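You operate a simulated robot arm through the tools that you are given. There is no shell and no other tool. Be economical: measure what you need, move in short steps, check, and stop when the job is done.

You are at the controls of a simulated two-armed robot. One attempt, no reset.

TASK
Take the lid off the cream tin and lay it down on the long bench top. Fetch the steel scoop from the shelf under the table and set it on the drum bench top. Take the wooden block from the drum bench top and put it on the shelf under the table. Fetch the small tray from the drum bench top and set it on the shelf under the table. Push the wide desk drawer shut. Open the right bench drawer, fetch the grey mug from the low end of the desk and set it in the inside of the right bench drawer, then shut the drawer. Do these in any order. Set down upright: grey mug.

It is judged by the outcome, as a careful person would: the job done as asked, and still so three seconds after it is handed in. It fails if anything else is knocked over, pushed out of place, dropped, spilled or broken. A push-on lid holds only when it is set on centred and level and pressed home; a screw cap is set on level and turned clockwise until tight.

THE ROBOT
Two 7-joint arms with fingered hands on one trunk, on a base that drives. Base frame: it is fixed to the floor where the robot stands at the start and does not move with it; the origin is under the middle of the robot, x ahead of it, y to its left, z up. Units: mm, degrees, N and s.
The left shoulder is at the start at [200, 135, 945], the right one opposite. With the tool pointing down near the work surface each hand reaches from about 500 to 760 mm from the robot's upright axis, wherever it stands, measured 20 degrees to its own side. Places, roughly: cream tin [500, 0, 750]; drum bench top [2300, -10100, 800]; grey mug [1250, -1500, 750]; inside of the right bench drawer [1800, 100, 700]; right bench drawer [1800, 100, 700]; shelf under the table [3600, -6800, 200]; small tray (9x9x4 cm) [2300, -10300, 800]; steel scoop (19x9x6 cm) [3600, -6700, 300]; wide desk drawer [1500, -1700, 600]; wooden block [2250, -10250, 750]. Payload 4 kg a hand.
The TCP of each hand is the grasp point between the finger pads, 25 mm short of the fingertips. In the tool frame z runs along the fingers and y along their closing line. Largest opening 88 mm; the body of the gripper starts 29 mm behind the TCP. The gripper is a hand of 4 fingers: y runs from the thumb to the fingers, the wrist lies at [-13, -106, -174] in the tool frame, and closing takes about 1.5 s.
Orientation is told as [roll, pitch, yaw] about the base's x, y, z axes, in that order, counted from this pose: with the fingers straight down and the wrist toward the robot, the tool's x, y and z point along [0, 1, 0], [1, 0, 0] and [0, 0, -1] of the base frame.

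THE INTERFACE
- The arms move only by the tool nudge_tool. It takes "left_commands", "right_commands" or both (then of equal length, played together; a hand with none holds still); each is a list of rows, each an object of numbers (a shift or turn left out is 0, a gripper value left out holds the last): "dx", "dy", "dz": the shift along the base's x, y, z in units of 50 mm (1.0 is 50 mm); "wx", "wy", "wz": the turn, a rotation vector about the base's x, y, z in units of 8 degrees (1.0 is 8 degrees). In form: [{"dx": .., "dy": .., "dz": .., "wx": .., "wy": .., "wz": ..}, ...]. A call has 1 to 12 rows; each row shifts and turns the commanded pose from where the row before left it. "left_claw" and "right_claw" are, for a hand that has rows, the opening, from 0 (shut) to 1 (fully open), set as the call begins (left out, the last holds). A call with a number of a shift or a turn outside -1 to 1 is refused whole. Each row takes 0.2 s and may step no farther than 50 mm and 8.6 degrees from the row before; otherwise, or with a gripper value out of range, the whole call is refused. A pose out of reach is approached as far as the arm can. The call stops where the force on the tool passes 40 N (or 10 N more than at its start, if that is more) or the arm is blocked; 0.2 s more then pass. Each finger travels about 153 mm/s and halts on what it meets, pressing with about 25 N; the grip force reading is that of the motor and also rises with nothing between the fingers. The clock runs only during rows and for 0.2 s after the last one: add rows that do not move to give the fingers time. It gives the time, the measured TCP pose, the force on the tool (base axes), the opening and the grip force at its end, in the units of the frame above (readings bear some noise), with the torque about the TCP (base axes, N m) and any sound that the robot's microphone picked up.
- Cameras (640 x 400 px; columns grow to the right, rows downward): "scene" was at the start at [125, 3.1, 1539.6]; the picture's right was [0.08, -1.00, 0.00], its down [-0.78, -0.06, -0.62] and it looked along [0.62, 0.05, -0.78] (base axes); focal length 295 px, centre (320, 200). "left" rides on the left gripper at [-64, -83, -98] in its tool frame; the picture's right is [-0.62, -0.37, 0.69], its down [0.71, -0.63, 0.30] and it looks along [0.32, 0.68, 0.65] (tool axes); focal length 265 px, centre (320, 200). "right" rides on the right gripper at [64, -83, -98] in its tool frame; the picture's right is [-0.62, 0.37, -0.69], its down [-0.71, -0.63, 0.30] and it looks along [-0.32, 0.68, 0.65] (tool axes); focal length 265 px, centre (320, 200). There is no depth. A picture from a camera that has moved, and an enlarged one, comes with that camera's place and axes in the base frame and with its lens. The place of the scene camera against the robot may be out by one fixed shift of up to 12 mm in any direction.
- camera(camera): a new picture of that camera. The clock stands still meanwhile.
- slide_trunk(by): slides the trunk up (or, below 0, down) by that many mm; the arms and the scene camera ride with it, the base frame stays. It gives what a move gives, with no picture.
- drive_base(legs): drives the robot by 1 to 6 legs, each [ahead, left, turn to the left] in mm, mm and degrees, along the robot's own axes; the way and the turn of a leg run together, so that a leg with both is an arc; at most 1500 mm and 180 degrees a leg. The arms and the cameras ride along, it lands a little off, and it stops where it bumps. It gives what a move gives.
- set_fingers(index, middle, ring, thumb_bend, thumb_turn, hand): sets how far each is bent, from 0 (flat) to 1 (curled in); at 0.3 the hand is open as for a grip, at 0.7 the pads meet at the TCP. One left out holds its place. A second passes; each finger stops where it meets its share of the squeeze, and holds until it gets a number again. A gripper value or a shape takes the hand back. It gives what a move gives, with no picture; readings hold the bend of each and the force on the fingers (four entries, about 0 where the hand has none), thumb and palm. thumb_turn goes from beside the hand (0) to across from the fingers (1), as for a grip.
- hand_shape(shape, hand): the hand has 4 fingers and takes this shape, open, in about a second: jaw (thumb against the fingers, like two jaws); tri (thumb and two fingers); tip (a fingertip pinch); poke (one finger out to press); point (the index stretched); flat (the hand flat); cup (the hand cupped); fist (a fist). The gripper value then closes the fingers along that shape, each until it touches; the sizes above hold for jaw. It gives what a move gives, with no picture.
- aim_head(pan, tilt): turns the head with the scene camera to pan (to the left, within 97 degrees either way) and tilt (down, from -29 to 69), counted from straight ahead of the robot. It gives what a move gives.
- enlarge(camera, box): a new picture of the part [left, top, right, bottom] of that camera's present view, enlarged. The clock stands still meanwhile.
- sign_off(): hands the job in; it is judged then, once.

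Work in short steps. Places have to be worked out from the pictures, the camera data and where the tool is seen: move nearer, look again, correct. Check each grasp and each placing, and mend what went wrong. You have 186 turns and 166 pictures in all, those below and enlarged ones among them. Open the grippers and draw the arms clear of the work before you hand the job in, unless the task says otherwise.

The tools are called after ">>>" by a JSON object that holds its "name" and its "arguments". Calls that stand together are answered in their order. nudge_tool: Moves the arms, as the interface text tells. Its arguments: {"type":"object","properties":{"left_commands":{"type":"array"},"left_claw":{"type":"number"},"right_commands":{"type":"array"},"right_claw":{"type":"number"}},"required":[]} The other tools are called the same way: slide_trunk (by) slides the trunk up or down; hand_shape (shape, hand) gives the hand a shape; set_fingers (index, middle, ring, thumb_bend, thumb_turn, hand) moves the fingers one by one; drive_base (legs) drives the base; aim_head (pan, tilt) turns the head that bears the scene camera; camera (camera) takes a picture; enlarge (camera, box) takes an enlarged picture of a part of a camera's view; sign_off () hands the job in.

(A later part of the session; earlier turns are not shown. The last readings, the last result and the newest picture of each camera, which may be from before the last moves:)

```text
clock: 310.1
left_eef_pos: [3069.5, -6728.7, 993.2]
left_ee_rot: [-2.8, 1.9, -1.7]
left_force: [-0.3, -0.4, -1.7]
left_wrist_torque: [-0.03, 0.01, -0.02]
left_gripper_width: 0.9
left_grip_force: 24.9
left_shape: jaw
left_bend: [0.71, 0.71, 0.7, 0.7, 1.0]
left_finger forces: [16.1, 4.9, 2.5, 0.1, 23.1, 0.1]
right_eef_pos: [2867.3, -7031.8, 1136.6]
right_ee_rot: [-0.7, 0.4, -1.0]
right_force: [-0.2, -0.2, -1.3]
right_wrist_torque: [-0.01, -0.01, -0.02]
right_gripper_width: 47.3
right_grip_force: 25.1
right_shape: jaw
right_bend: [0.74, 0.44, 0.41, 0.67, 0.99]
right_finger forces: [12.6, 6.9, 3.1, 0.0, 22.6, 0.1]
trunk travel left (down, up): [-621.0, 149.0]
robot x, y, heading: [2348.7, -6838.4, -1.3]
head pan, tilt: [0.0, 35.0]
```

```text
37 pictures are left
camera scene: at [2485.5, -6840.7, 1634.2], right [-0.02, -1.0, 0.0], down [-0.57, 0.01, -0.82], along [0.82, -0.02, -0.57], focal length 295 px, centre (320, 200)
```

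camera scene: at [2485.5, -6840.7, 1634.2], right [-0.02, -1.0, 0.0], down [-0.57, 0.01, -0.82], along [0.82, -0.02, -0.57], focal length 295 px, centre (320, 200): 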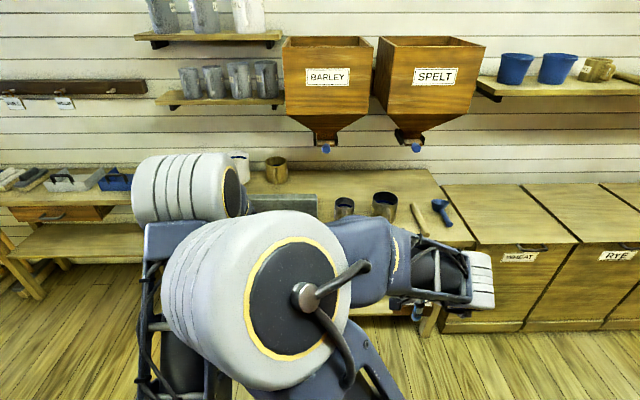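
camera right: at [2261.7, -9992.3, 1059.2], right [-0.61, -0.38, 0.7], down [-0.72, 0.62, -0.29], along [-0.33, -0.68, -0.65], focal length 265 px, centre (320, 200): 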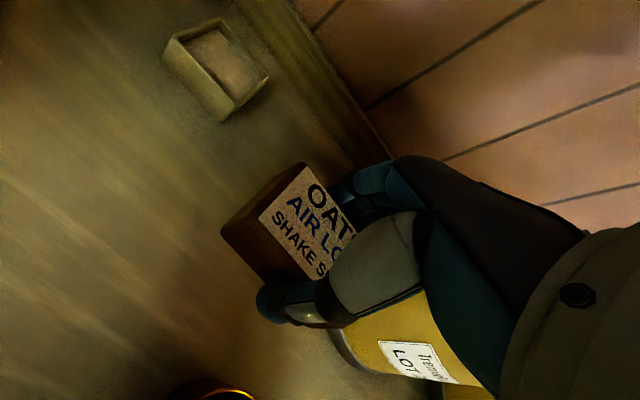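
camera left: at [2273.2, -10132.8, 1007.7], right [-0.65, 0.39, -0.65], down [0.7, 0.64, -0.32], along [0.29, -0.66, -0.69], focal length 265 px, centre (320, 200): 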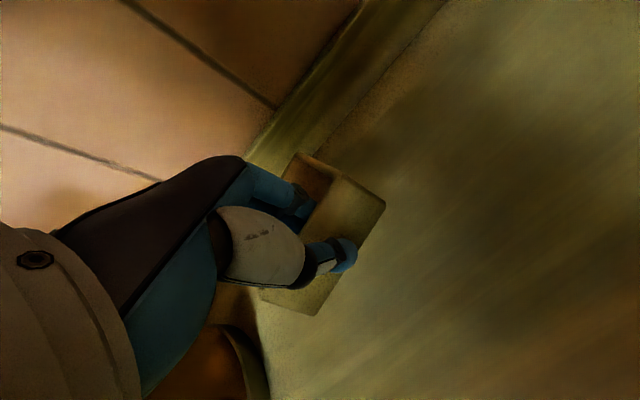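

At the table again. I fix heading, line the left hand (tray) up with y≈-6620 and lower the trunk fully, still in front of the table.

>>> {"name": "drive_base", "arguments": {"legs": [[0, 93, 1.3]]}}

>>> {"name": "slide_trunk", "arguments": {"by": -400}}

>>> {"name": "slide_trunk", "arguments": {"by": -220}}

>>> {"name": "camera", "arguments": {"camera": "left"}}

>>> {"name": "camera", "arguments": {"camera": "scene"}}

```text
clock: 311.3
left_eef_pos: [3068.1, -6617.7, 992.8]
left_ee_rot: [-2.8, 1.9, -0.4]
left_force: [0.1, 0.5, -1.1]
left_wrist_torque: [-0.01, 0.06, 0.01]
left_gripper_width: 0.8
left_grip_force: 24.9
left_shape: jaw
left_bend: [0.71, 0.71, 0.7, 0.7, 1.0]
left_finger forces: [16.1, 4.8, 2.5, 0.1, 23.1, 0.1]
right_eef_pos: [2872.8, -6924.9, 1135.5]
right_ee_rot: [-0.7, 0.4, 0.1]
right_force: [0.5, -0.5, -0.4]
right_wrist_torque: [-0.02, -0.02, 0.03]
right_gripper_width: 47.0
right_grip_force: 25.0
right_shape: jaw
right_bend: [0.74, 0.44, 0.41, 0.67, 0.99]
right_finger forces: [12.6, 6.9, 3.1, 0.1, 22.5, 0.0]
trunk travel left (down, up): [-621.0, 149.0]
robot x, y, heading: [2350.9, -6740.2, 0.1]
head pan, tilt: [0.0, 35.0]
```

```text
clock: 315.1
left_eef_pos: [3068.9, -6618.0, 594.4]
left_ee_rot: [-2.9, 1.9, -0.3]
left_force: [0.4, 0.2, -1.9]
left_wrist_torque: [-0.03, 0.02, -0.02]
left_gripper_width: 0.8
left_grip_force: 25.2
left_shape: jaw
left_bend: [0.71, 0.71, 0.7, 0.7, 1.0]
left_finger forces: [16.2, 4.8, 2.6, 0.0, 23.1, 0.0]
right_eef_pos: [2872.1, -6923.9, 735.9]
right_ee_rot: [-0.8, 0.4, 0.2]
right_force: [0.1, 0.3, -1.0]
right_wrist_torque: [-0.01, 0.03, 0.02]
right_gripper_width: 47.4
right_grip_force: 25.2
right_shape: jaw
right_bend: [0.74, 0.44, 0.41, 0.67, 0.99]
right_finger forces: [12.6, 7.0, 3.1, 0.0, 22.6, 0.0]
trunk travel left (down, up): [-221.0, 549.0]
robot x, y, heading: [2345.3, -6739.4, 0.2]
head pan, tilt: [0.0, 35.0]
```

```text
clock: 317.4
left_eef_pos: [3067.3, -6618.2, 374.2]
left_ee_rot: [-2.8, 1.9, -0.2]
left_force: [-0.8, 0.5, -1.1]
left_wrist_torque: [-0.02, 0.08, 0.0]
left_gripper_width: 0.7
left_grip_force: 25.0
left_shape: jaw
left_bend: [0.71, 0.71, 0.7, 0.7, 1.0]
left_finger forces: [16.2, 4.8, 2.5, 0.0, 23.1, 0.0]
right_eef_pos: [2871.0, -6923.6, 516.2]
right_ee_rot: [-0.7, 0.4, 0.2]
right_force: [0.7, -0.4, -0.8]
right_wrist_torque: [0.02, 0.02, 0.02]
right_gripper_width: 47.2
right_grip_force: 24.7
right_shape: jaw
right_bend: [0.74, 0.44, 0.41, 0.67, 0.99]
right_finger forces: [12.5, 6.9, 3.0, 0.1, 22.6, 0.0]
trunk travel left (down, up): [-1.0, 769.0]
robot x, y, heading: [2347.2, -6736.4, 0.2]
head pan, tilt: [0.0, 35.0]
```

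```text
36 pictures are left
camera left: at [2987.9, -6676.0, 477.5], right [-0.39, -0.65, -0.65], down [-0.64, 0.7, -0.32], along [0.66, 0.29, -0.69], focal length 265 px, centre (320, 200)
```

left: 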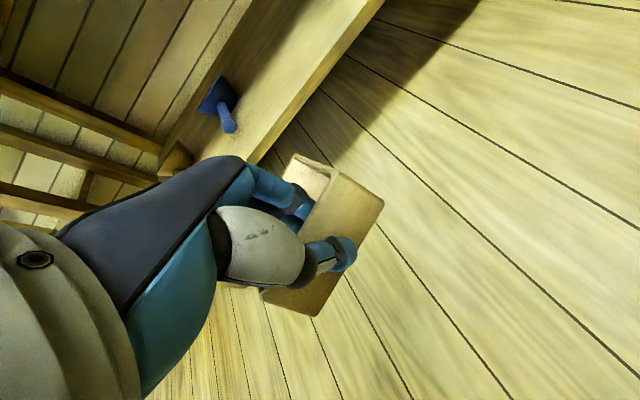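

```text
35 pictures are left
camera scene: at [2486.2, -6742.3, 1014.2], right [0.0, -1.0, 0.0], down [-0.57, 0.0, -0.82], along [0.82, 0.0, -0.57], focal length 295 px, centre (320, 200)
```

scene: 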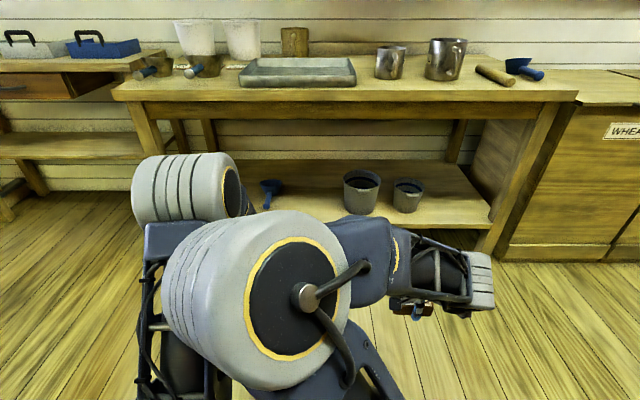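

The tray hangs ~27° nose-down. I tilt the hand 24° to level it before going in, and check.

>>> {"name": "nudge_tool", "arguments": {"left_commands": [{"wy": -1}, {"wy": -1}, {"wy": -1}, {}]}}

>>> {"name": "camera", "arguments": {"camera": "left"}}

```text
clock: 318.4
left_eef_pos: [3067.4, -6619.3, 374.3]
left_ee_rot: [-2.6, -22.1, -0.3]
left_force: [-0.4, -0.2, -1.5]
left_wrist_torque: [-0.03, 0.03, -0.02]
left_gripper_width: 0.6
left_grip_force: 25.2
left_shape: jaw
left_bend: [0.71, 0.71, 0.7, 0.7, 1.0]
left_finger forces: [16.3, 4.6, 2.1, 0.0, 23.2, 0.0]
right_eef_pos: [2871.6, -6925.9, 515.3]
right_ee_rot: [-0.7, 0.3, 0.2]
right_force: [-0.6, -0.2, -1.0]
right_wrist_torque: [-0.02, -0.01, -0.01]
right_gripper_width: 47.5
right_grip_force: 24.7
right_shape: jaw
right_bend: [0.74, 0.44, 0.41, 0.67, 0.99]
right_finger forces: [12.6, 6.9, 3.1, 0.0, 22.6, 0.1]
trunk travel left (down, up): [-1.0, 769.0]
robot x, y, heading: [2350.2, -6739.2, 0.1]
head pan, tilt: [0.0, 35.0]
```

```text
34 pictures are left
camera left: at [2952.0, -6676.4, 435.6], right [-0.09, -0.65, -0.75], down [-0.45, 0.7, -0.55], along [0.89, 0.29, -0.36], focal length 265 px, centre (320, 200)
```

left: 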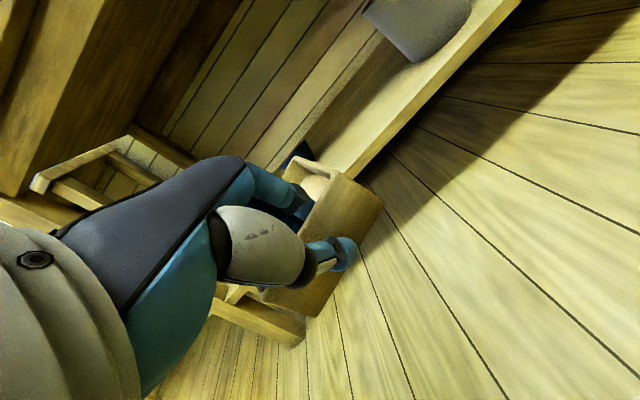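

The tray is about level now. Lower 30 mm and drive in part way, then check.

>>> {"name": "nudge_tool", "arguments": {"left_commands": [{"dz": -0.5}, {}]}}

>>> {"name": "drive_base", "arguments": {"legs": [[330, 0, 0]]}}

>>> {"name": "camera", "arguments": {"camera": "left"}}

>>> {"name": "camera", "arguments": {"camera": "scene"}}

```text
clock: 319.0
left_eef_pos: [3067.6, -6616.5, 348.3]
left_ee_rot: [-2.8, -22.2, -0.4]
left_force: [-0.5, -0.5, -2.8]
left_wrist_torque: [0.0, 0.06, 0.0]
left_gripper_width: 0.9
left_grip_force: 25.2
left_shape: jaw
left_bend: [0.71, 0.71, 0.7, 0.7, 1.0]
left_finger forces: [16.4, 4.7, 2.0, 0.1, 23.3, 0.0]
right_eef_pos: [2871.0, -6924.8, 515.4]
right_ee_rot: [-0.7, 0.4, 0.1]
right_force: [0.3, 0.2, 0.3]
right_wrist_torque: [0.01, -0.03, 0.03]
right_gripper_width: 47.2
right_grip_force: 24.9
right_shape: jaw
right_bend: [0.74, 0.44, 0.41, 0.67, 0.99]
right_finger forces: [12.6, 6.9, 3.1, 0.0, 22.7, 0.0]
trunk travel left (down, up): [-1.0, 769.0]
robot x, y, heading: [2345.5, -6739.2, 0.4]
head pan, tilt: [0.0, 35.0]
```

```text
clock: 321.2
left_eef_pos: [3404.8, -6617.6, 347.6]
left_ee_rot: [-2.7, -22.1, -0.4]
left_force: [-0.4, -0.2, -1.0]
left_wrist_torque: [-0.06, 0.04, 0.03]
left_gripper_width: 0.9
left_grip_force: 25.0
left_shape: jaw
left_bend: [0.71, 0.71, 0.7, 0.7, 1.0]
left_finger forces: [16.4, 4.6, 2.1, 0.0, 23.3, 0.1]
right_eef_pos: [3208.4, -6925.5, 515.0]
right_ee_rot: [-0.6, 0.4, 0.0]
right_force: [0.2, 0.3, -0.2]
right_wrist_torque: [-0.01, 0.01, 0.04]
right_gripper_width: 47.2
right_grip_force: 25.3
right_shape: jaw
right_bend: [0.74, 0.44, 0.41, 0.67, 0.99]
right_finger forces: [12.5, 6.9, 3.1, 0.0, 22.5, 0.0]
trunk travel left (down, up): [-1.0, 769.0]
robot x, y, heading: [2683.6, -6740.3, -0.1]
head pan, tilt: [0.0, 35.0]
```

```text
33 pictures are left
camera left: at [3288.4, -6676.0, 409.8], right [-0.1, -0.65, -0.75], down [-0.45, 0.7, -0.55], along [0.89, 0.29, -0.36], focal length 265 px, centre (320, 200)
```

left: 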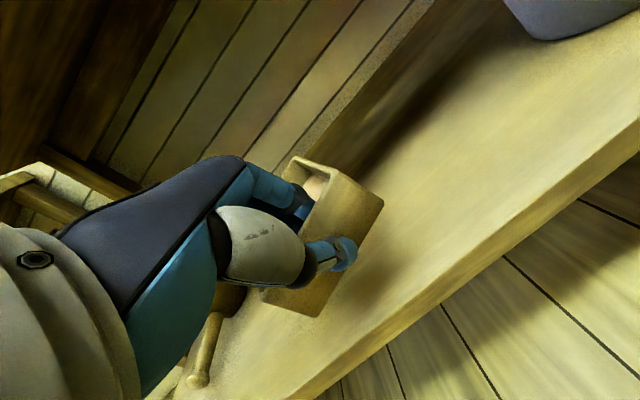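

```text
32 pictures are left
camera scene: at [2822.6, -6741.7, 1014.2], right [0.0, -1.0, 0.0], down [-0.57, 0.0, -0.82], along [0.82, 0.0, -0.57], focal length 295 px, centre (320, 200)
```

scene: 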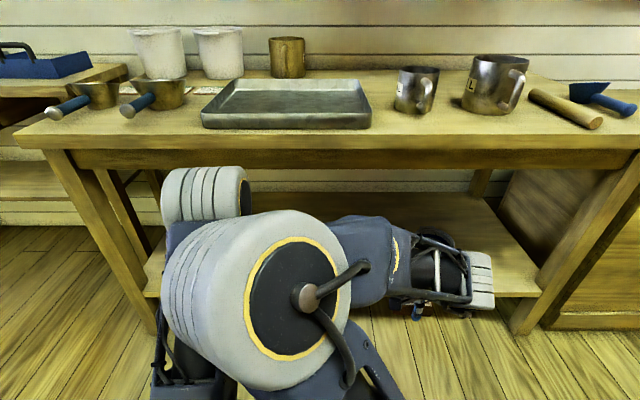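

Clear ahead. I continue 95 mm in while shifting 22 mm right to keep off the blue scoop.

>>> {"name": "drive_base", "arguments": {"legs": [[98, -22, 0]]}}

>>> {"name": "camera", "arguments": {"camera": "left"}}

```text
clock: 322.4
left_eef_pos: [3505.6, -6640.8, 347.0]
left_ee_rot: [-2.8, -22.0, -0.7]
left_force: [0.4, -0.1, -1.1]
left_wrist_torque: [-0.03, 0.07, -0.03]
left_gripper_width: 0.7
left_grip_force: 25.0
left_shape: jaw
left_bend: [0.71, 0.71, 0.7, 0.7, 1.0]
left_finger forces: [16.4, 4.5, 2.0, 0.0, 23.2, 0.0]
right_eef_pos: [3306.4, -6948.2, 514.3]
right_ee_rot: [-0.7, 0.5, -0.2]
right_force: [-0.2, -0.1, 0.0]
right_wrist_torque: [0.01, -0.01, 0.0]
right_gripper_width: 47.4
right_grip_force: 24.8
right_shape: jaw
right_bend: [0.74, 0.44, 0.41, 0.67, 0.99]
right_finger forces: [12.6, 6.9, 3.1, 0.0, 22.8, 0.0]
trunk travel left (down, up): [-1.0, 769.0]
robot x, y, heading: [2784.3, -6760.9, 0.0]
head pan, tilt: [0.0, 35.0]
```

```text
31 pictures are left
camera left: at [3388.4, -6699.0, 409.8], right [-0.1, -0.65, -0.75], down [-0.45, 0.7, -0.55], along [0.89, 0.28, -0.36], focal length 265 px, centre (320, 200)
```

left: 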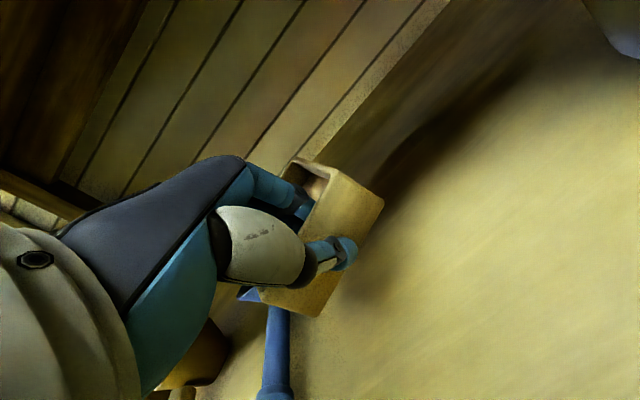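

Blue scoop's handle is at y≈-6493, so there's room. Lowering the tray in small steps.

>>> {"name": "nudge_tool", "arguments": {"left_commands": [{"dz": -0.3}, {"dz": -0.3}, {}]}}

>>> {"name": "nudge_tool", "arguments": {"left_commands": [{"dz": -0.12}, {"dz": -0.12}, {}]}}

>>> {"name": "nudge_tool", "arguments": {"left_commands": [{"dz": -0.12}, {}]}}

>>> {"name": "camera", "arguments": {"camera": "left"}}

```text
clock: 323.2
left_eef_pos: [3503.4, -6641.7, 317.6]
left_ee_rot: [-2.7, -22.1, -0.6]
left_force: [-0.8, -0.2, -1.2]
left_wrist_torque: [0.0, 0.05, -0.01]
left_gripper_width: 0.4
left_grip_force: 24.9
left_shape: jaw
left_bend: [0.71, 0.71, 0.7, 0.7, 1.0]
left_finger forces: [16.4, 4.8, 2.1, 0.0, 23.2, 0.0]
right_eef_pos: [3306.7, -6948.4, 515.6]
right_ee_rot: [-0.6, 0.4, -0.1]
right_force: [-0.2, -0.5, 0.1]
right_wrist_torque: [0.0, -0.02, -0.02]
right_gripper_width: 47.5
right_grip_force: 24.9
right_shape: jaw
right_bend: [0.74, 0.44, 0.41, 0.67, 0.99]
right_finger forces: [12.6, 6.9, 3.1, 0.0, 22.7, 0.1]
trunk travel left (down, up): [-1.0, 769.0]
robot x, y, heading: [2782.9, -6763.8, 0.0]
head pan, tilt: [0.0, 35.0]
```

```text
clock: 324.0
left_eef_pos: [3503.4, -6642.8, 306.7]
left_ee_rot: [-2.7, -22.1, -0.6]
left_force: [0.0, -0.6, -1.7]
left_wrist_torque: [-0.04, 0.02, -0.01]
left_gripper_width: 0.8
left_grip_force: 24.9
left_shape: jaw
left_bend: [0.71, 0.71, 0.7, 0.7, 1.0]
left_finger forces: [16.4, 4.5, 2.0, 0.0, 23.2, 0.1]
right_eef_pos: [3306.6, -6948.1, 517.1]
right_ee_rot: [-0.7, 0.4, -0.1]
right_force: [0.8, -1.1, -0.8]
right_wrist_torque: [0.02, 0.0, 0.02]
right_gripper_width: 47.4
right_grip_force: 24.6
right_shape: jaw
right_bend: [0.74, 0.44, 0.41, 0.67, 0.99]
right_finger forces: [12.5, 7.0, 3.0, 0.0, 22.7, 0.0]
trunk travel left (down, up): [-1.0, 769.0]
robot x, y, heading: [2787.1, -6762.9, -0.2]
head pan, tilt: [0.0, 35.0]
```

```text
clock: 324.6
left_eef_pos: [3504.1, -6641.9, 298.4]
left_ee_rot: [-2.6, -22.1, -0.6]
left_force: [0.9, -0.2, -2.0]
left_wrist_torque: [-0.01, 0.02, -0.04]
left_gripper_width: 0.7
left_grip_force: 25.0
left_shape: jaw
left_bend: [0.71, 0.71, 0.7, 0.7, 1.0]
left_finger forces: [16.5, 4.6, 2.0, 0.0, 23.1, 0.0]
right_eef_pos: [3308.4, -6947.8, 515.4]
right_ee_rot: [-0.7, 0.4, -0.1]
right_force: [0.1, -0.2, -0.4]
right_wrist_torque: [0.0, -0.05, -0.02]
right_gripper_width: 47.4
right_grip_force: 25.0
right_shape: jaw
right_bend: [0.74, 0.44, 0.41, 0.67, 0.99]
right_finger forces: [12.7, 6.8, 3.1, 0.0, 22.6, 0.1]
trunk travel left (down, up): [-1.0, 769.0]
robot x, y, heading: [2785.1, -6761.6, 0.1]
head pan, tilt: [0.0, 35.0]
```

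```text
30 pictures are left
camera left: at [3388.2, -6699.4, 361.8], right [-0.1, -0.65, -0.75], down [-0.45, 0.7, -0.55], along [0.89, 0.28, -0.36], focal length 265 px, centre (320, 200)
```

left: 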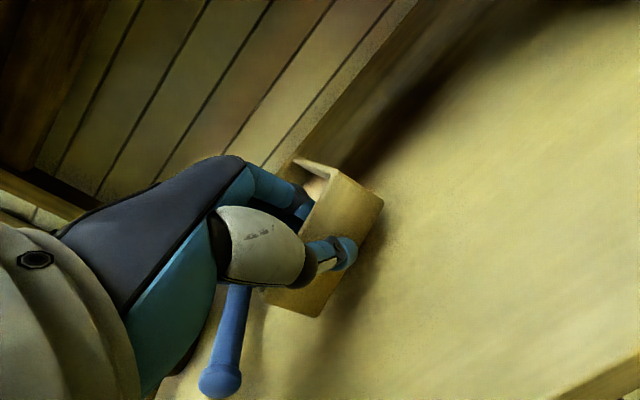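

Almost down. A few more small steps watching force.

>>> {"name": "nudge_tool", "arguments": {"left_commands": [{"dz": -0.12}, {}]}}

>>> {"name": "nudge_tool", "arguments": {"left_commands": [{"dz": -0.1}, {}]}}

>>> {"name": "nudge_tool", "arguments": {"left_commands": [{"dz": -0.08}, {}]}}

```text
clock: 325.2
left_eef_pos: [3505.1, -6641.4, 293.5]
left_ee_rot: [-2.6, -22.2, -0.6]
left_force: [0.4, 0.0, -0.9]
left_wrist_torque: [-0.02, 0.08, -0.01]
left_gripper_width: 0.6
left_grip_force: 25.6
left_shape: jaw
left_bend: [0.71, 0.71, 0.7, 0.7, 1.0]
left_finger forces: [16.4, 4.6, 2.1, 0.1, 23.2, 0.1]
right_eef_pos: [3306.9, -6948.4, 515.6]
right_ee_rot: [-0.7, 0.4, 0.0]
right_force: [-0.3, -0.3, -0.1]
right_wrist_torque: [0.05, 0.03, -0.01]
right_gripper_width: 47.2
right_grip_force: 25.1
right_shape: jaw
right_bend: [0.74, 0.44, 0.41, 0.67, 0.99]
right_finger forces: [12.5, 6.8, 3.1, 0.1, 22.7, 0.0]
trunk travel left (down, up): [-1.0, 769.0]
robot x, y, heading: [2785.5, -6761.6, -0.1]
head pan, tilt: [0.0, 35.0]
```

```text
clock: 325.8
left_eef_pos: [3505.4, -6640.3, 288.7]
left_ee_rot: [-2.6, -22.1, -0.6]
left_force: [-1.4, -0.3, -2.6]
left_wrist_torque: [-0.05, 0.07, 0.05]
left_gripper_width: 0.7
left_grip_force: 25.9
left_shape: jaw
left_bend: [0.71, 0.71, 0.7, 0.7, 1.0]
left_finger forces: [16.5, 4.5, 2.0, 0.0, 23.2, 0.0]
right_eef_pos: [3305.9, -6948.9, 515.7]
right_ee_rot: [-0.7, 0.4, 0.0]
right_force: [0.4, -0.9, -1.4]
right_wrist_torque: [-0.01, -0.01, 0.01]
right_gripper_width: 47.2
right_grip_force: 25.0
right_shape: jaw
right_bend: [0.74, 0.44, 0.41, 0.67, 0.99]
right_finger forces: [12.6, 6.9, 3.1, 0.1, 22.7, 0.0]
trunk travel left (down, up): [-1.0, 769.0]
robot x, y, heading: [2783.6, -6761.2, -0.3]
head pan, tilt: [0.0, 35.0]
```

```text
clock: 326.4
left_eef_pos: [3504.8, -6641.1, 284.9]
left_ee_rot: [-2.7, -22.1, -0.6]
left_force: [-0.3, -0.2, -1.3]
left_wrist_torque: [-0.03, 0.03, 0.01]
left_gripper_width: 0.7
left_grip_force: 25.2
left_shape: jaw
left_bend: [0.71, 0.71, 0.7, 0.7, 1.0]
left_finger forces: [16.4, 4.6, 2.0, 0.0, 23.2, 0.0]
right_eef_pos: [3308.4, -6948.9, 516.2]
right_ee_rot: [-0.7, 0.4, -0.1]
right_force: [0.7, 0.3, -0.1]
right_wrist_torque: [0.01, 0.05, -0.01]
right_gripper_width: 47.4
right_grip_force: 24.7
right_shape: jaw
right_bend: [0.74, 0.44, 0.41, 0.67, 0.99]
right_finger forces: [12.6, 6.9, 3.1, 0.0, 22.8, 0.0]
trunk travel left (down, up): [-1.0, 769.0]
robot x, y, heading: [2787.6, -6759.2, 0.2]
head pan, tilt: [0.0, 35.0]
```

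Not touching yet; continuing.

>>> {"name": "nudge_tool", "arguments": {"left_commands": [{"dz": -0.1}, {}]}}

>>> {"name": "nudge_tool", "arguments": {"left_commands": [{"dz": -0.1}, {}]}}

>>> {"name": "camera", "arguments": {"camera": "left"}}

```text
clock: 327.0
left_eef_pos: [3504.3, -6640.8, 279.4]
left_ee_rot: [-2.7, -22.1, -0.6]
left_force: [-0.8, -0.1, -0.2]
left_wrist_torque: [0.07, 0.02, -0.02]
left_gripper_width: 0.6
left_grip_force: 25.3
left_shape: jaw
left_bend: [0.71, 0.71, 0.7, 0.7, 1.0]
left_finger forces: [16.5, 4.6, 2.1, 0.0, 23.4, 0.1]
right_eef_pos: [3307.1, -6947.9, 516.1]
right_ee_rot: [-0.7, 0.4, 0.0]
right_force: [-0.7, -0.2, -0.7]
right_wrist_torque: [0.01, 0.02, -0.01]
right_gripper_width: 47.4
right_grip_force: 25.2
right_shape: jaw
right_bend: [0.74, 0.44, 0.41, 0.67, 0.99]
right_finger forces: [12.6, 6.9, 3.1, 0.0, 22.7, 0.1]
trunk travel left (down, up): [-1.0, 769.0]
robot x, y, heading: [2784.9, -6762.9, 0.1]
head pan, tilt: [0.0, 35.0]
```

```text
clock: 327.6
left_eef_pos: [3504.5, -6640.4, 275.2]
left_ee_rot: [-2.7, -22.1, -0.7]
left_force: [-0.3, -2.3, 5.8]
left_wrist_torque: [0.05, 0.04, -0.06]
left_gripper_width: 0.9
left_grip_force: 25.1
left_shape: jaw
left_bend: [0.71, 0.71, 0.7, 0.7, 1.0]
left_finger forces: [16.6, 5.5, 2.8, 0.0, 24.8, 0.1]
right_eef_pos: [3306.8, -6948.1, 516.5]
right_ee_rot: [-0.7, 0.5, -0.1]
right_force: [-0.1, -0.1, -0.8]
right_wrist_torque: [0.01, -0.02, 0.04]
right_gripper_width: 47.2
right_grip_force: 24.4
right_shape: jaw
right_bend: [0.74, 0.44, 0.41, 0.67, 0.99]
right_finger forces: [12.6, 6.9, 3.1, 0.0, 22.7, 0.0]
trunk travel left (down, up): [-1.0, 769.0]
robot x, y, heading: [2786.5, -6757.9, 0.0]
head pan, tilt: [0.0, 35.0]
```

```text
29 pictures are left
camera left: at [3388.2, -6699.0, 337.4], right [-0.1, -0.65, -0.75], down [-0.45, 0.7, -0.55], along [0.89, 0.28, -0.36], focal length 265 px, centre (320, 200)
```

left: 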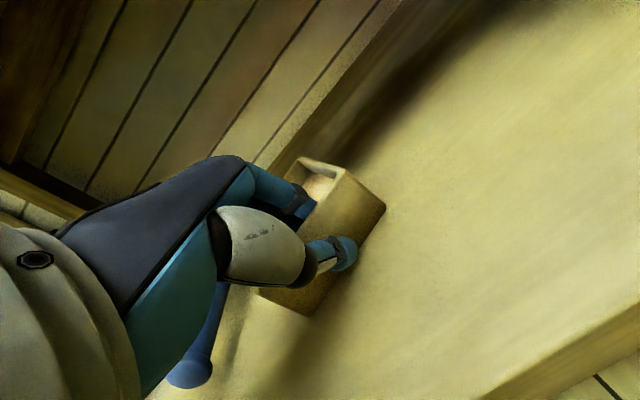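

Contact with the shelf. Press 4 mm more to level it, then open partly and look.

>>> {"name": "nudge_tool", "arguments": {"left_commands": [{"dz": -0.08}, {}]}}

>>> {"name": "nudge_tool", "arguments": {"left_claw": 0.55, "left_commands": [{}, {}, {}, {}]}}

>>> {"name": "camera", "arguments": {"camera": "left"}}

```text
clock: 328.2
left_eef_pos: [3505.1, -6640.5, 272.5]
left_ee_rot: [-2.7, -22.5, -0.6]
left_force: [-6.5, -1.0, 29.9]
left_wrist_torque: [-0.09, 0.0, -0.09]
left_gripper_width: 2.1
left_grip_force: 24.8
left_shape: jaw
left_bend: [0.71, 0.71, 0.7, 0.72, 1.0]
left_finger forces: [18.4, 7.7, 3.2, 0.0, 33.5, 0.0]
right_eef_pos: [3306.6, -6947.5, 515.3]
right_ee_rot: [-0.7, 0.3, -0.1]
right_force: [0.2, 0.6, -0.7]
right_wrist_torque: [0.02, -0.01, 0.01]
right_gripper_width: 47.2
right_grip_force: 25.3
right_shape: jaw
right_bend: [0.74, 0.44, 0.41, 0.67, 0.99]
right_finger forces: [12.6, 6.9, 3.1, 0.0, 22.7, 0.0]
trunk travel left (down, up): [-1.0, 769.0]
robot x, y, heading: [2786.4, -6759.9, -0.0]
head pan, tilt: [0.0, 35.0]
```

```text
clock: 329.2
left_eef_pos: [3503.7, -6640.6, 271.0]
left_ee_rot: [-2.7, -22.3, -0.6]
left_force: [5.0, 0.9, 12.7]
left_wrist_torque: [-0.04, -0.06, 0.0]
left_gripper_width: 40.2
left_grip_force: 0.1
left_shape: jaw
left_bend: [0.74, 0.43, 0.39, 0.79, 1.0]
left_finger forces: [0.1, 0.0, 0.0, 0.1, 12.4, 0.0]
right_eef_pos: [3307.9, -6948.5, 516.5]
right_ee_rot: [-0.7, 0.3, -0.1]
right_force: [0.4, 0.6, -0.3]
right_wrist_torque: [0.02, 0.04, 0.02]
right_gripper_width: 47.2
right_grip_force: 24.5
right_shape: jaw
right_bend: [0.74, 0.44, 0.41, 0.67, 0.99]
right_finger forces: [12.6, 6.9, 3.1, 0.0, 22.7, 0.0]
trunk travel left (down, up): [-1.0, 769.0]
robot x, y, heading: [2786.0, -6763.1, -0.2]
head pan, tilt: [0.0, 35.0]
```

```text
28 pictures are left
camera left: at [3388.1, -6698.6, 333.3], right [-0.1, -0.65, -0.75], down [-0.45, 0.7, -0.55], along [0.89, 0.28, -0.36], focal length 265 px, centre (320, 200)
```

left: 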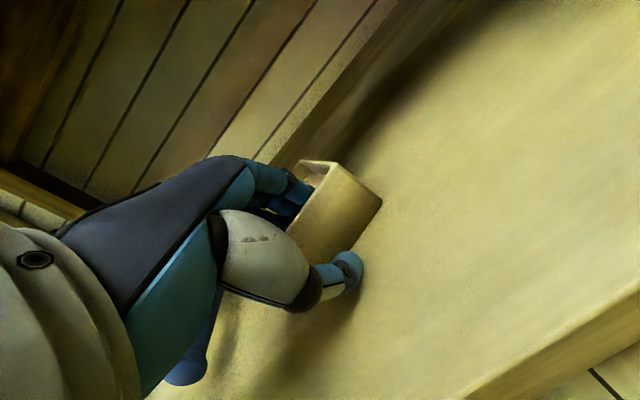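

Tray sits on the shelf. Raising the hand straight up, gently.

>>> {"name": "nudge_tool", "arguments": {"left_commands": [{"dz": 0.2}, {"dz": 0.2}, {}]}}

>>> {"name": "nudge_tool", "arguments": {"left_commands": [{"dz": 0.3}, {"dz": 0.4}, {"dz": 0.4}, {"dz": 0.3}, {}]}}

>>> {"name": "camera", "arguments": {"camera": "left"}}

```text
clock: 330.0
left_eef_pos: [3503.1, -6639.0, 290.5]
left_ee_rot: [-2.7, -22.0, -0.6]
left_force: [0.3, -0.3, -0.5]
left_wrist_torque: [-0.01, 0.0, 0.0]
left_gripper_width: 48.1
left_grip_force: 0.1
left_shape: jaw
left_bend: [0.74, 0.43, 0.39, 0.67, 1.0]
left_finger forces: [0.0, 0.0, 0.1, 0.0, 0.0, 0.0]
right_eef_pos: [3307.2, -6948.6, 514.4]
right_ee_rot: [-0.6, 0.3, -0.2]
right_force: [-0.5, 0.7, -0.4]
right_wrist_torque: [0.01, 0.05, 0.03]
right_gripper_width: 47.3
right_grip_force: 24.8
right_shape: jaw
right_bend: [0.74, 0.44, 0.41, 0.67, 0.99]
right_finger forces: [12.5, 6.9, 3.0, 0.1, 22.6, 0.0]
trunk travel left (down, up): [-1.0, 769.0]
robot x, y, heading: [2787.6, -6760.6, 0.2]
head pan, tilt: [0.0, 35.0]
```

```text
clock: 331.2
left_eef_pos: [3503.9, -6639.3, 358.9]
left_ee_rot: [-2.6, -22.0, -0.6]
left_force: [0.2, -0.2, -0.7]
left_wrist_torque: [-0.01, -0.01, 0.04]
left_gripper_width: 48.1
left_grip_force: 0.0
left_shape: jaw
left_bend: [0.74, 0.43, 0.39, 0.67, 1.0]
left_finger forces: [0.0, 0.1, 0.1, 0.0, 0.0, 0.0]
right_eef_pos: [3307.3, -6948.6, 515.6]
right_ee_rot: [-0.7, 0.5, -0.1]
right_force: [0.0, -0.2, -0.3]
right_wrist_torque: [-0.01, 0.01, 0.02]
right_gripper_width: 47.4
right_grip_force: 25.1
right_shape: jaw
right_bend: [0.74, 0.44, 0.41, 0.67, 0.99]
right_finger forces: [12.6, 6.8, 3.1, 0.0, 22.7, 0.0]
trunk travel left (down, up): [-1.0, 769.0]
robot x, y, heading: [2781.4, -6761.9, 0.0]
head pan, tilt: [0.0, 35.0]
```

```text
27 pictures are left
camera left: at [3387.9, -6698.2, 422.6], right [-0.1, -0.65, -0.75], down [-0.45, 0.7, -0.55], along [0.89, 0.28, -0.36], focal length 265 px, centre (320, 200)
```

left: 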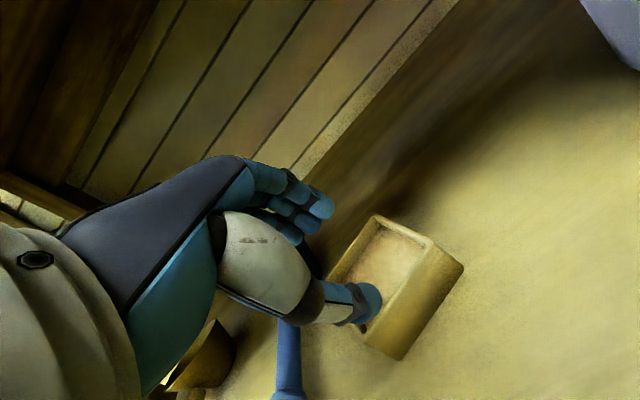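

The tray lies flat. I back out, then ready the right hand (block): extend and lower it in front of the table while pulling the left hand back.

>>> {"name": "drive_base", "arguments": {"legs": [[-330, 0, 0]]}}

>>> {"name": "nudge_tool", "arguments": {"right_commands": [{"dx": 0.6, "dz": -0.5}, {"dx": 0.6, "dz": -0.5}, {"dx": 0.6, "dz": -0.5}, {"dx": 0.4, "dz": -0.5}, {"dz": -0.5}, {"dz": -0.5}, {"dz": -0.5}, {"dz": -0.4}, {}], "left_commands": [{"dx": -0.4, "dz": 0.5}, {"dx": -0.4, "dz": 0.5}, {"dx": -0.4, "dz": 0.5}, {"dx": -0.4, "dz": 0.5}, {"dx": -0.4}, {"dx": -0.4}, {}, {}, {}]}}

>>> {"name": "camera", "arguments": {"camera": "right"}}

```text
clock: 333.4
left_eef_pos: [3168.0, -6644.3, 358.9]
left_ee_rot: [-2.7, -22.1, -1.0]
left_force: [-0.3, 0.1, 0.8]
left_wrist_torque: [-0.04, 0.03, 0.02]
left_gripper_width: 48.1
left_grip_force: 0.1
left_shape: jaw
left_bend: [0.74, 0.43, 0.39, 0.67, 1.0]
left_finger forces: [0.1, 0.0, 0.0, 0.0, 0.0, 0.0]
right_eef_pos: [2969.8, -6950.7, 516.4]
right_ee_rot: [-0.8, 0.4, -0.5]
right_force: [0.0, -0.3, -0.7]
right_wrist_torque: [0.02, -0.05, -0.03]
right_gripper_width: 46.9
right_grip_force: 25.8
right_shape: jaw
right_bend: [0.74, 0.44, 0.41, 0.67, 0.99]
right_finger forces: [12.6, 6.8, 2.9, 0.1, 22.7, 0.1]
trunk travel left (down, up): [-1.0, 769.0]
robot x, y, heading: [2446.4, -6758.7, -0.4]
head pan, tilt: [0.0, 35.0]
```

```text
clock: 335.4
left_eef_pos: [3080.0, -6643.6, 463.0]
left_ee_rot: [-2.7, -22.0, -1.0]
left_force: [0.1, -0.6, -0.9]
left_wrist_torque: [0.05, -0.01, -0.04]
left_gripper_width: 47.9
left_grip_force: 0.0
left_shape: jaw
left_bend: [0.74, 0.43, 0.39, 0.67, 1.0]
left_finger forces: [0.0, 0.0, 0.1, 0.0, 0.1, 0.0]
left hand out of reach, approached as far as the arm can: row 5, 6
right_eef_pos: [3079.7, -6949.7, 320.3]
right_ee_rot: [-0.6, 0.4, -0.6]
right_force: [0.5, 0.0, -0.4]
right_wrist_torque: [-0.02, -0.01, 0.01]
right_gripper_width: 47.3
right_grip_force: 24.8
right_shape: jaw
right_bend: [0.74, 0.44, 0.41, 0.67, 0.99]
right_finger forces: [12.6, 6.9, 3.1, 0.0, 22.6, 0.0]
trunk travel left (down, up): [-1.0, 769.0]
robot x, y, heading: [2447.3, -6758.7, -0.2]
head pan, tilt: [0.0, 35.0]
```

```text
26 pictures are left
camera right: at [2997.5, -6883.4, 419.0], right [0.37, -0.61, 0.7], down [-0.64, -0.71, -0.29], along [0.68, -0.34, -0.65], focal length 265 px, centre (320, 200)
```

right: 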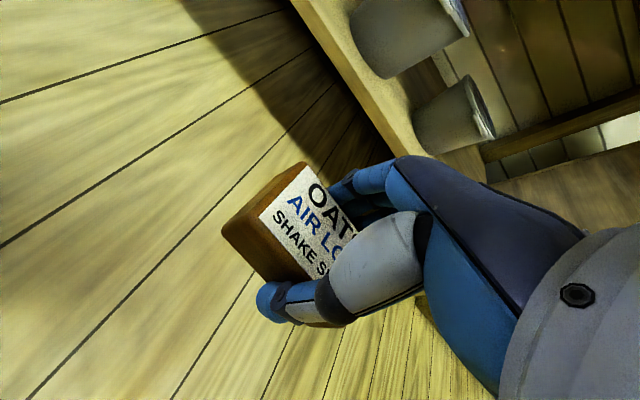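

Right hand reaches z 320. I test going to 280 here in free space before entering.

>>> {"name": "nudge_tool", "arguments": {"right_commands": [{"dz": -0.5}, {"dz": -0.5}, {}]}}

>>> {"name": "nudge_tool", "arguments": {"right_commands": [{"dz": 0.5}, {"dz": 0.4}, {}]}}

>>> {"name": "drive_base", "arguments": {"legs": [[0, 193, 0.4], [300, 0, 0]]}}

>>> {"name": "camera", "arguments": {"camera": "right"}}

>>> {"name": "camera", "arguments": {"camera": "scene"}}

```text
clock: 336.2
left_eef_pos: [3078.6, -6644.7, 462.5]
left_ee_rot: [-2.7, -22.1, -0.9]
left_force: [0.4, 0.3, 0.1]
left_wrist_torque: [-0.05, -0.02, -0.01]
left_gripper_width: 48.1
left_grip_force: 0.1
left_shape: jaw
left_bend: [0.74, 0.43, 0.39, 0.67, 1.0]
left_finger forces: [0.0, 0.0, 0.1, 0.1, 0.0, 0.0]
right_eef_pos: [3078.7, -6949.8, 270.5]
right_ee_rot: [-0.7, 0.5, -0.5]
right_force: [0.6, -0.2, -0.6]
right_wrist_torque: [0.01, 0.02, 0.0]
right_gripper_width: 47.7
right_grip_force: 24.4
right_shape: jaw
right_bend: [0.74, 0.44, 0.41, 0.67, 0.99]
right_finger forces: [12.6, 6.9, 3.2, 0.0, 22.6, 0.0]
trunk travel left (down, up): [-1.0, 769.0]
robot x, y, heading: [2447.2, -6756.5, -0.5]
head pan, tilt: [0.0, 35.0]
```

```text
clock: 337.0
left_eef_pos: [3078.7, -6643.6, 463.0]
left_ee_rot: [-2.7, -22.2, -1.0]
left_force: [0.0, 0.7, -0.1]
left_wrist_torque: [0.0, 0.01, 0.0]
left_gripper_width: 48.2
left_grip_force: 0.0
left_shape: jaw
left_bend: [0.74, 0.43, 0.39, 0.67, 1.0]
left_finger forces: [0.0, 0.1, 0.0, 0.1, 0.0, 0.0]
right_eef_pos: [3079.0, -6951.9, 315.7]
right_ee_rot: [-0.8, 0.5, -0.5]
right_force: [0.7, 0.3, -1.0]
right_wrist_torque: [-0.01, -0.01, 0.02]
right_gripper_width: 47.0
right_grip_force: 25.4
right_shape: jaw
right_bend: [0.74, 0.44, 0.41, 0.67, 0.99]
right_finger forces: [12.5, 6.9, 3.1, 0.0, 22.6, 0.0]
trunk travel left (down, up): [-1.0, 769.0]
robot x, y, heading: [2446.5, -6761.0, -0.5]
head pan, tilt: [0.0, 35.0]
```

```text
clock: 340.2
left_eef_pos: [3383.8, -6446.6, 462.9]
left_ee_rot: [-2.6, -22.1, -0.2]
left_force: [1.4, -0.6, -0.5]
left_wrist_torque: [-0.01, -0.01, 0.02]
left_gripper_width: 48.4
left_grip_force: 0.0
left_shape: jaw
left_bend: [0.74, 0.43, 0.39, 0.67, 1.0]
left_finger forces: [0.0, 0.1, 0.0, 0.0, 0.1, 0.0]
right_eef_pos: [3387.1, -6753.1, 316.7]
right_ee_rot: [-0.7, 0.4, 0.3]
right_force: [-0.3, 0.4, -1.5]
right_wrist_torque: [0.02, -0.03, 0.03]
right_gripper_width: 46.9
right_grip_force: 24.7
right_shape: jaw
right_bend: [0.74, 0.44, 0.41, 0.67, 0.99]
right_finger forces: [12.6, 6.9, 3.1, 0.0, 22.7, 0.1]
trunk travel left (down, up): [-1.0, 769.0]
robot x, y, heading: [2757.5, -6568.3, 0.4]
head pan, tilt: [0.0, 35.0]
```

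```text
25 pictures are left
camera right: at [3304.8, -6686.7, 414.4], right [0.38, -0.61, 0.7], down [-0.63, -0.72, -0.29], along [0.68, -0.33, -0.65], focal length 265 px, centre (320, 200)
```

right: 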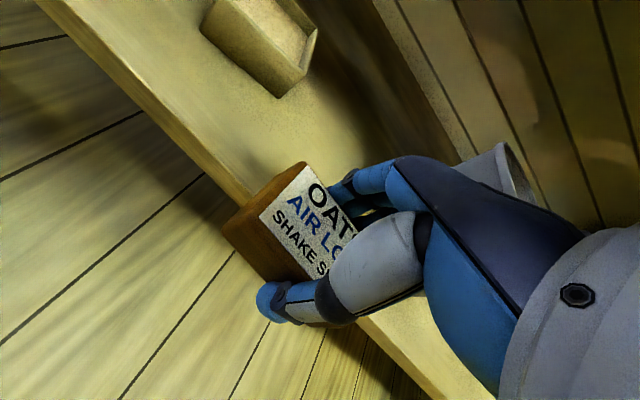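

```text
24 pictures are left
camera scene: at [2892.2, -6570.8, 1014.2], right [0.0, -1.0, 0.0], down [-0.57, 0.0, -0.82], along [0.82, 0.0, -0.57], focal length 295 px, centre (320, 200)
```

scene: 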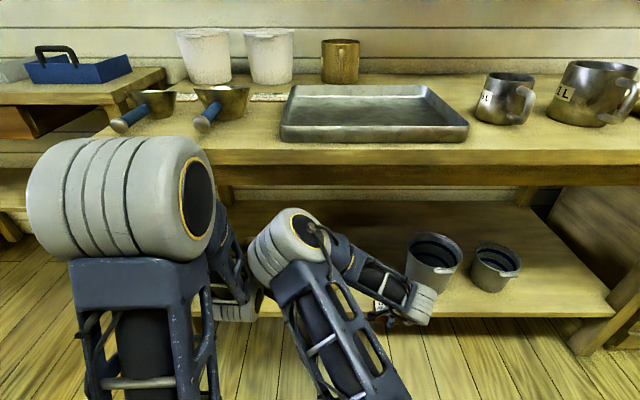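

Clear for the block, but my left elbow is nearing the table edge, so I extend the right arm 55 mm and drive only 60 mm further.

>>> {"name": "nudge_tool", "arguments": {"right_commands": [{"dx": 0.55}, {"dx": 0.55}, {}]}}

>>> {"name": "drive_base", "arguments": {"legs": [[60, 0, 0]]}}

>>> {"name": "camera", "arguments": {"camera": "right"}}

```text
clock: 341.0
left_eef_pos: [3383.0, -6446.4, 463.3]
left_ee_rot: [-2.7, -22.2, -0.4]
left_force: [-0.2, 0.1, 0.0]
left_wrist_torque: [0.0, -0.04, 0.02]
left_gripper_width: 47.8
left_grip_force: 0.2
left_shape: jaw
left_bend: [0.74, 0.43, 0.39, 0.67, 1.0]
left_finger forces: [0.1, 0.0, 0.0, 0.0, 0.0, 0.0]
right_eef_pos: [3442.9, -6751.5, 315.5]
right_ee_rot: [-0.7, 0.5, 0.1]
right_force: [0.3, 1.1, -0.1]
right_wrist_torque: [0.0, 0.0, -0.04]
right_gripper_width: 47.5
right_grip_force: 25.0
right_shape: jaw
right_bend: [0.74, 0.44, 0.41, 0.67, 0.99]
right_finger forces: [12.6, 6.9, 3.2, 0.1, 22.7, 0.1]
trunk travel left (down, up): [-1.0, 769.0]
robot x, y, heading: [2753.2, -6571.9, 0.1]
head pan, tilt: [0.0, 35.0]
```

```text
clock: 342.0
left_eef_pos: [3442.8, -6445.4, 462.2]
left_ee_rot: [-2.7, -22.0, -0.2]
left_force: [0.4, -0.6, 0.1]
left_wrist_torque: [-0.02, 0.02, -0.01]
left_gripper_width: 48.0
left_grip_force: 0.1
left_shape: jaw
left_bend: [0.74, 0.43, 0.39, 0.67, 1.0]
left_finger forces: [0.0, 0.0, 0.1, 0.0, 0.1, 0.1]
right_eef_pos: [3502.0, -6752.1, 316.9]
right_ee_rot: [-0.7, 0.4, 0.2]
right_force: [0.5, -0.2, -0.6]
right_wrist_torque: [0.0, -0.01, 0.01]
right_gripper_width: 46.8
right_grip_force: 24.6
right_shape: jaw
right_bend: [0.74, 0.44, 0.41, 0.67, 0.99]
right_finger forces: [12.7, 6.9, 3.2, 0.0, 22.7, 0.0]
trunk travel left (down, up): [-1.0, 769.0]
robot x, y, heading: [2812.7, -6566.5, -0.1]
head pan, tilt: [0.0, 35.0]
```

```text
23 pictures are left
camera right: at [3419.0, -6686.1, 414.9], right [0.38, -0.61, 0.7], down [-0.63, -0.72, -0.29], along [0.68, -0.33, -0.65], focal length 265 px, centre (320, 200)
```

right: 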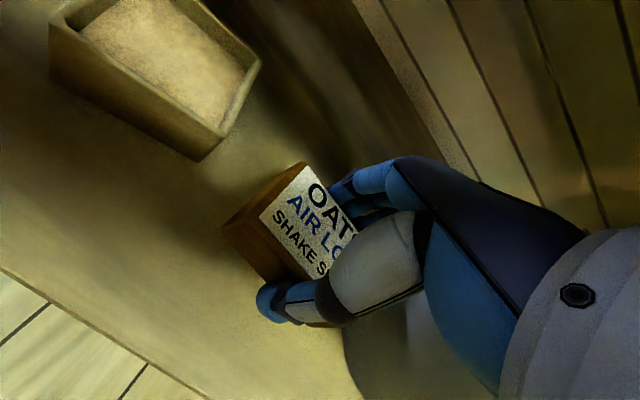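

Block hangs between the tray and the big cup. I shift 8 mm toward the tray and lower in steps.

>>> {"name": "nudge_tool", "arguments": {"right_commands": [{"dy": 0.16}, {"dz": -0.3}, {"dz": -0.3}, {}]}}

>>> {"name": "nudge_tool", "arguments": {"right_commands": [{"dz": -0.12}, {}]}}

>>> {"name": "nudge_tool", "arguments": {"right_commands": [{"dz": -0.12}, {}]}}

>>> {"name": "camera", "arguments": {"camera": "right"}}

```text
clock: 343.0
left_eef_pos: [3443.5, -6445.1, 462.7]
left_ee_rot: [-2.7, -22.2, -0.2]
left_force: [0.1, 0.7, 0.4]
left_wrist_torque: [0.02, 0.0, 0.0]
left_gripper_width: 48.1
left_grip_force: 0.0
left_shape: jaw
left_bend: [0.74, 0.43, 0.39, 0.67, 1.0]
left_finger forces: [0.0, 0.0, 0.0, 0.0, 0.0, 0.0]
right_eef_pos: [3502.8, -6743.8, 284.9]
right_ee_rot: [-0.7, 0.4, 0.2]
right_force: [0.3, -0.1, -1.1]
right_wrist_torque: [0.0, 0.01, -0.01]
right_gripper_width: 47.4
right_grip_force: 25.0
right_shape: jaw
right_bend: [0.74, 0.44, 0.41, 0.67, 0.99]
right_finger forces: [12.5, 6.9, 3.1, 0.0, 22.6, 0.0]
trunk travel left (down, up): [-1.0, 769.0]
robot x, y, heading: [2811.3, -6570.3, 0.1]
head pan, tilt: [0.0, 35.0]
```

```text
clock: 343.6
left_eef_pos: [3442.4, -6444.5, 463.2]
left_ee_rot: [-2.8, -22.1, -0.1]
left_force: [1.1, 0.2, 0.1]
left_wrist_torque: [-0.01, 0.0, -0.04]
left_gripper_width: 48.3
left_grip_force: 0.1
left_shape: jaw
left_bend: [0.74, 0.43, 0.39, 0.67, 1.0]
left_finger forces: [0.1, 0.0, 0.1, 0.1, 0.0, 0.0]
right_eef_pos: [3502.3, -6742.8, 279.2]
right_ee_rot: [-0.7, 0.4, 0.2]
right_force: [0.2, 0.6, -0.4]
right_wrist_torque: [0.02, 0.01, 0.0]
right_gripper_width: 47.2
right_grip_force: 24.7
right_shape: jaw
right_bend: [0.74, 0.44, 0.41, 0.67, 0.99]
right_finger forces: [12.6, 6.9, 3.1, 0.0, 22.6, 0.1]
trunk travel left (down, up): [-1.0, 769.0]
robot x, y, heading: [2816.0, -6568.3, 0.3]
head pan, tilt: [0.0, 35.0]
```

```text
clock: 344.2
left_eef_pos: [3441.9, -6445.3, 462.8]
left_ee_rot: [-2.7, -22.1, -0.1]
left_force: [-0.7, -0.1, -0.3]
left_wrist_torque: [0.0, 0.03, 0.0]
left_gripper_width: 48.5
left_grip_force: 0.0
left_shape: jaw
left_bend: [0.74, 0.43, 0.39, 0.67, 1.0]
left_finger forces: [0.0, 0.0, 0.0, 0.0, 0.1, 0.0]
right_eef_pos: [3501.5, -6744.2, 273.4]
right_ee_rot: [-0.7, 0.1, 0.2]
right_force: [-0.3, -0.3, -0.9]
right_wrist_torque: [0.0, -0.04, -0.01]
right_gripper_width: 47.5
right_grip_force: 25.2
right_shape: jaw
right_bend: [0.74, 0.44, 0.41, 0.67, 0.99]
right_finger forces: [12.5, 6.9, 3.1, 0.1, 22.6, 0.0]
trunk travel left (down, up): [-1.0, 769.0]
robot x, y, heading: [2815.3, -6566.7, 0.4]
head pan, tilt: [0.0, 35.0]
```

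```text
22 pictures are left
camera right: at [3418.9, -6678.3, 372.7], right [0.38, -0.61, 0.7], down [-0.63, -0.72, -0.29], along [0.68, -0.33, -0.65], focal length 265 px, centre (320, 200)
```

right: 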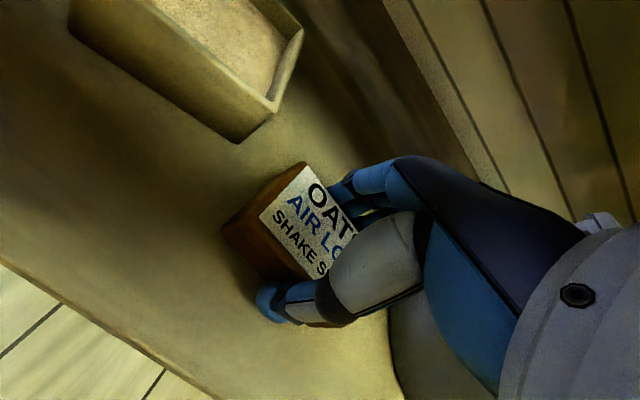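

Close to the surface now. Continuing 4–5 mm at a time.

>>> {"name": "nudge_tool", "arguments": {"right_commands": [{"dz": -0.09}, {}]}}

>>> {"name": "nudge_tool", "arguments": {"right_commands": [{"dz": -0.09}, {}]}}

>>> {"name": "nudge_tool", "arguments": {"right_commands": [{"dz": -0.09}, {}]}}

```text
clock: 344.8
left_eef_pos: [3443.0, -6445.4, 462.7]
left_ee_rot: [-2.7, -22.1, -0.2]
left_force: [0.6, -0.4, 0.0]
left_wrist_torque: [0.02, 0.02, 0.03]
left_gripper_width: 48.2
left_grip_force: 0.0
left_shape: jaw
left_bend: [0.74, 0.43, 0.39, 0.67, 1.0]
left_finger forces: [0.1, 0.0, 0.0, 0.1, 0.0, 0.1]
right_eef_pos: [3503.3, -6743.9, 271.3]
right_ee_rot: [-0.7, 0.3, 0.2]
right_force: [-2.9, -0.8, 11.2]
right_wrist_torque: [0.06, -0.21, 0.01]
right_gripper_width: 47.3
right_grip_force: 25.1
right_shape: jaw
right_bend: [0.74, 0.44, 0.42, 0.67, 0.99]
right_finger forces: [20.2, 8.7, 3.1, 0.1, 25.2, 0.1]
trunk travel left (down, up): [-1.0, 769.0]
robot x, y, heading: [2816.0, -6571.3, 0.4]
head pan, tilt: [0.0, 35.0]
```

```text
clock: 345.3
left_eef_pos: [3443.7, -6445.0, 463.4]
left_ee_rot: [-2.7, -22.1, -0.3]
left_force: [-0.4, 0.0, 0.1]
left_wrist_torque: [-0.02, 0.0, -0.04]
left_gripper_width: 48.0
left_grip_force: 0.1
left_shape: jaw
left_bend: [0.74, 0.43, 0.39, 0.67, 1.0]
left_finger forces: [0.0, 0.0, 0.1, 0.0, 0.0, 0.1]
right_eef_pos: [3504.5, -6744.9, 270.3]
right_ee_rot: [-0.6, -0.4, 0.1]
right_force: [-5.3, 2.2, 18.5]
right_wrist_torque: [0.12, 0.57, 0.04]
right_gripper_width: 46.9
right_grip_force: 25.0
right_shape: jaw
right_bend: [0.75, 0.45, 0.44, 0.67, 0.99]
right_finger forces: [15.3, 6.0, 3.1, 0.1, 34.1, 0.0]
trunk travel left (down, up): [-1.0, 769.0]
robot x, y, heading: [2814.3, -6568.3, 0.5]
head pan, tilt: [0.0, 35.0]
stopped in row 2 (right hand): the force on the tool passed its limit at 42 N (the readings are from after the stop); the commanded pose is now the measured one
```

```text
clock: 345.7
left_eef_pos: [3442.1, -6444.4, 463.1]
left_ee_rot: [-2.8, -22.0, -0.3]
left_force: [-0.5, -0.2, 0.5]
left_wrist_torque: [0.02, 0.01, -0.03]
left_gripper_width: 48.3
left_grip_force: 0.1
left_shape: jaw
left_bend: [0.74, 0.43, 0.39, 0.67, 1.0]
left_finger forces: [0.0, 0.1, 0.1, 0.0, 0.0, 0.0]
right_eef_pos: [3507.5, -6745.4, 270.3]
right_ee_rot: [-0.5, -0.9, 0.0]
right_force: [-5.4, 0.6, 17.3]
right_wrist_torque: [0.1, 0.76, 0.0]
right_gripper_width: 46.3
right_grip_force: 25.0
right_shape: jaw
right_bend: [0.74, 0.46, 0.45, 0.67, 0.99]
right_finger forces: [11.6, 5.3, 3.1, 0.1, 34.2, 0.0]
trunk travel left (down, up): [-1.0, 769.0]
robot x, y, heading: [2814.5, -6572.0, -0.0]
head pan, tilt: [0.0, 35.0]
stopped in row 1 (right hand): the force on the tool passed its limit at 46 N (the readings are from after the stop); the commanded pose is now the measured one
```

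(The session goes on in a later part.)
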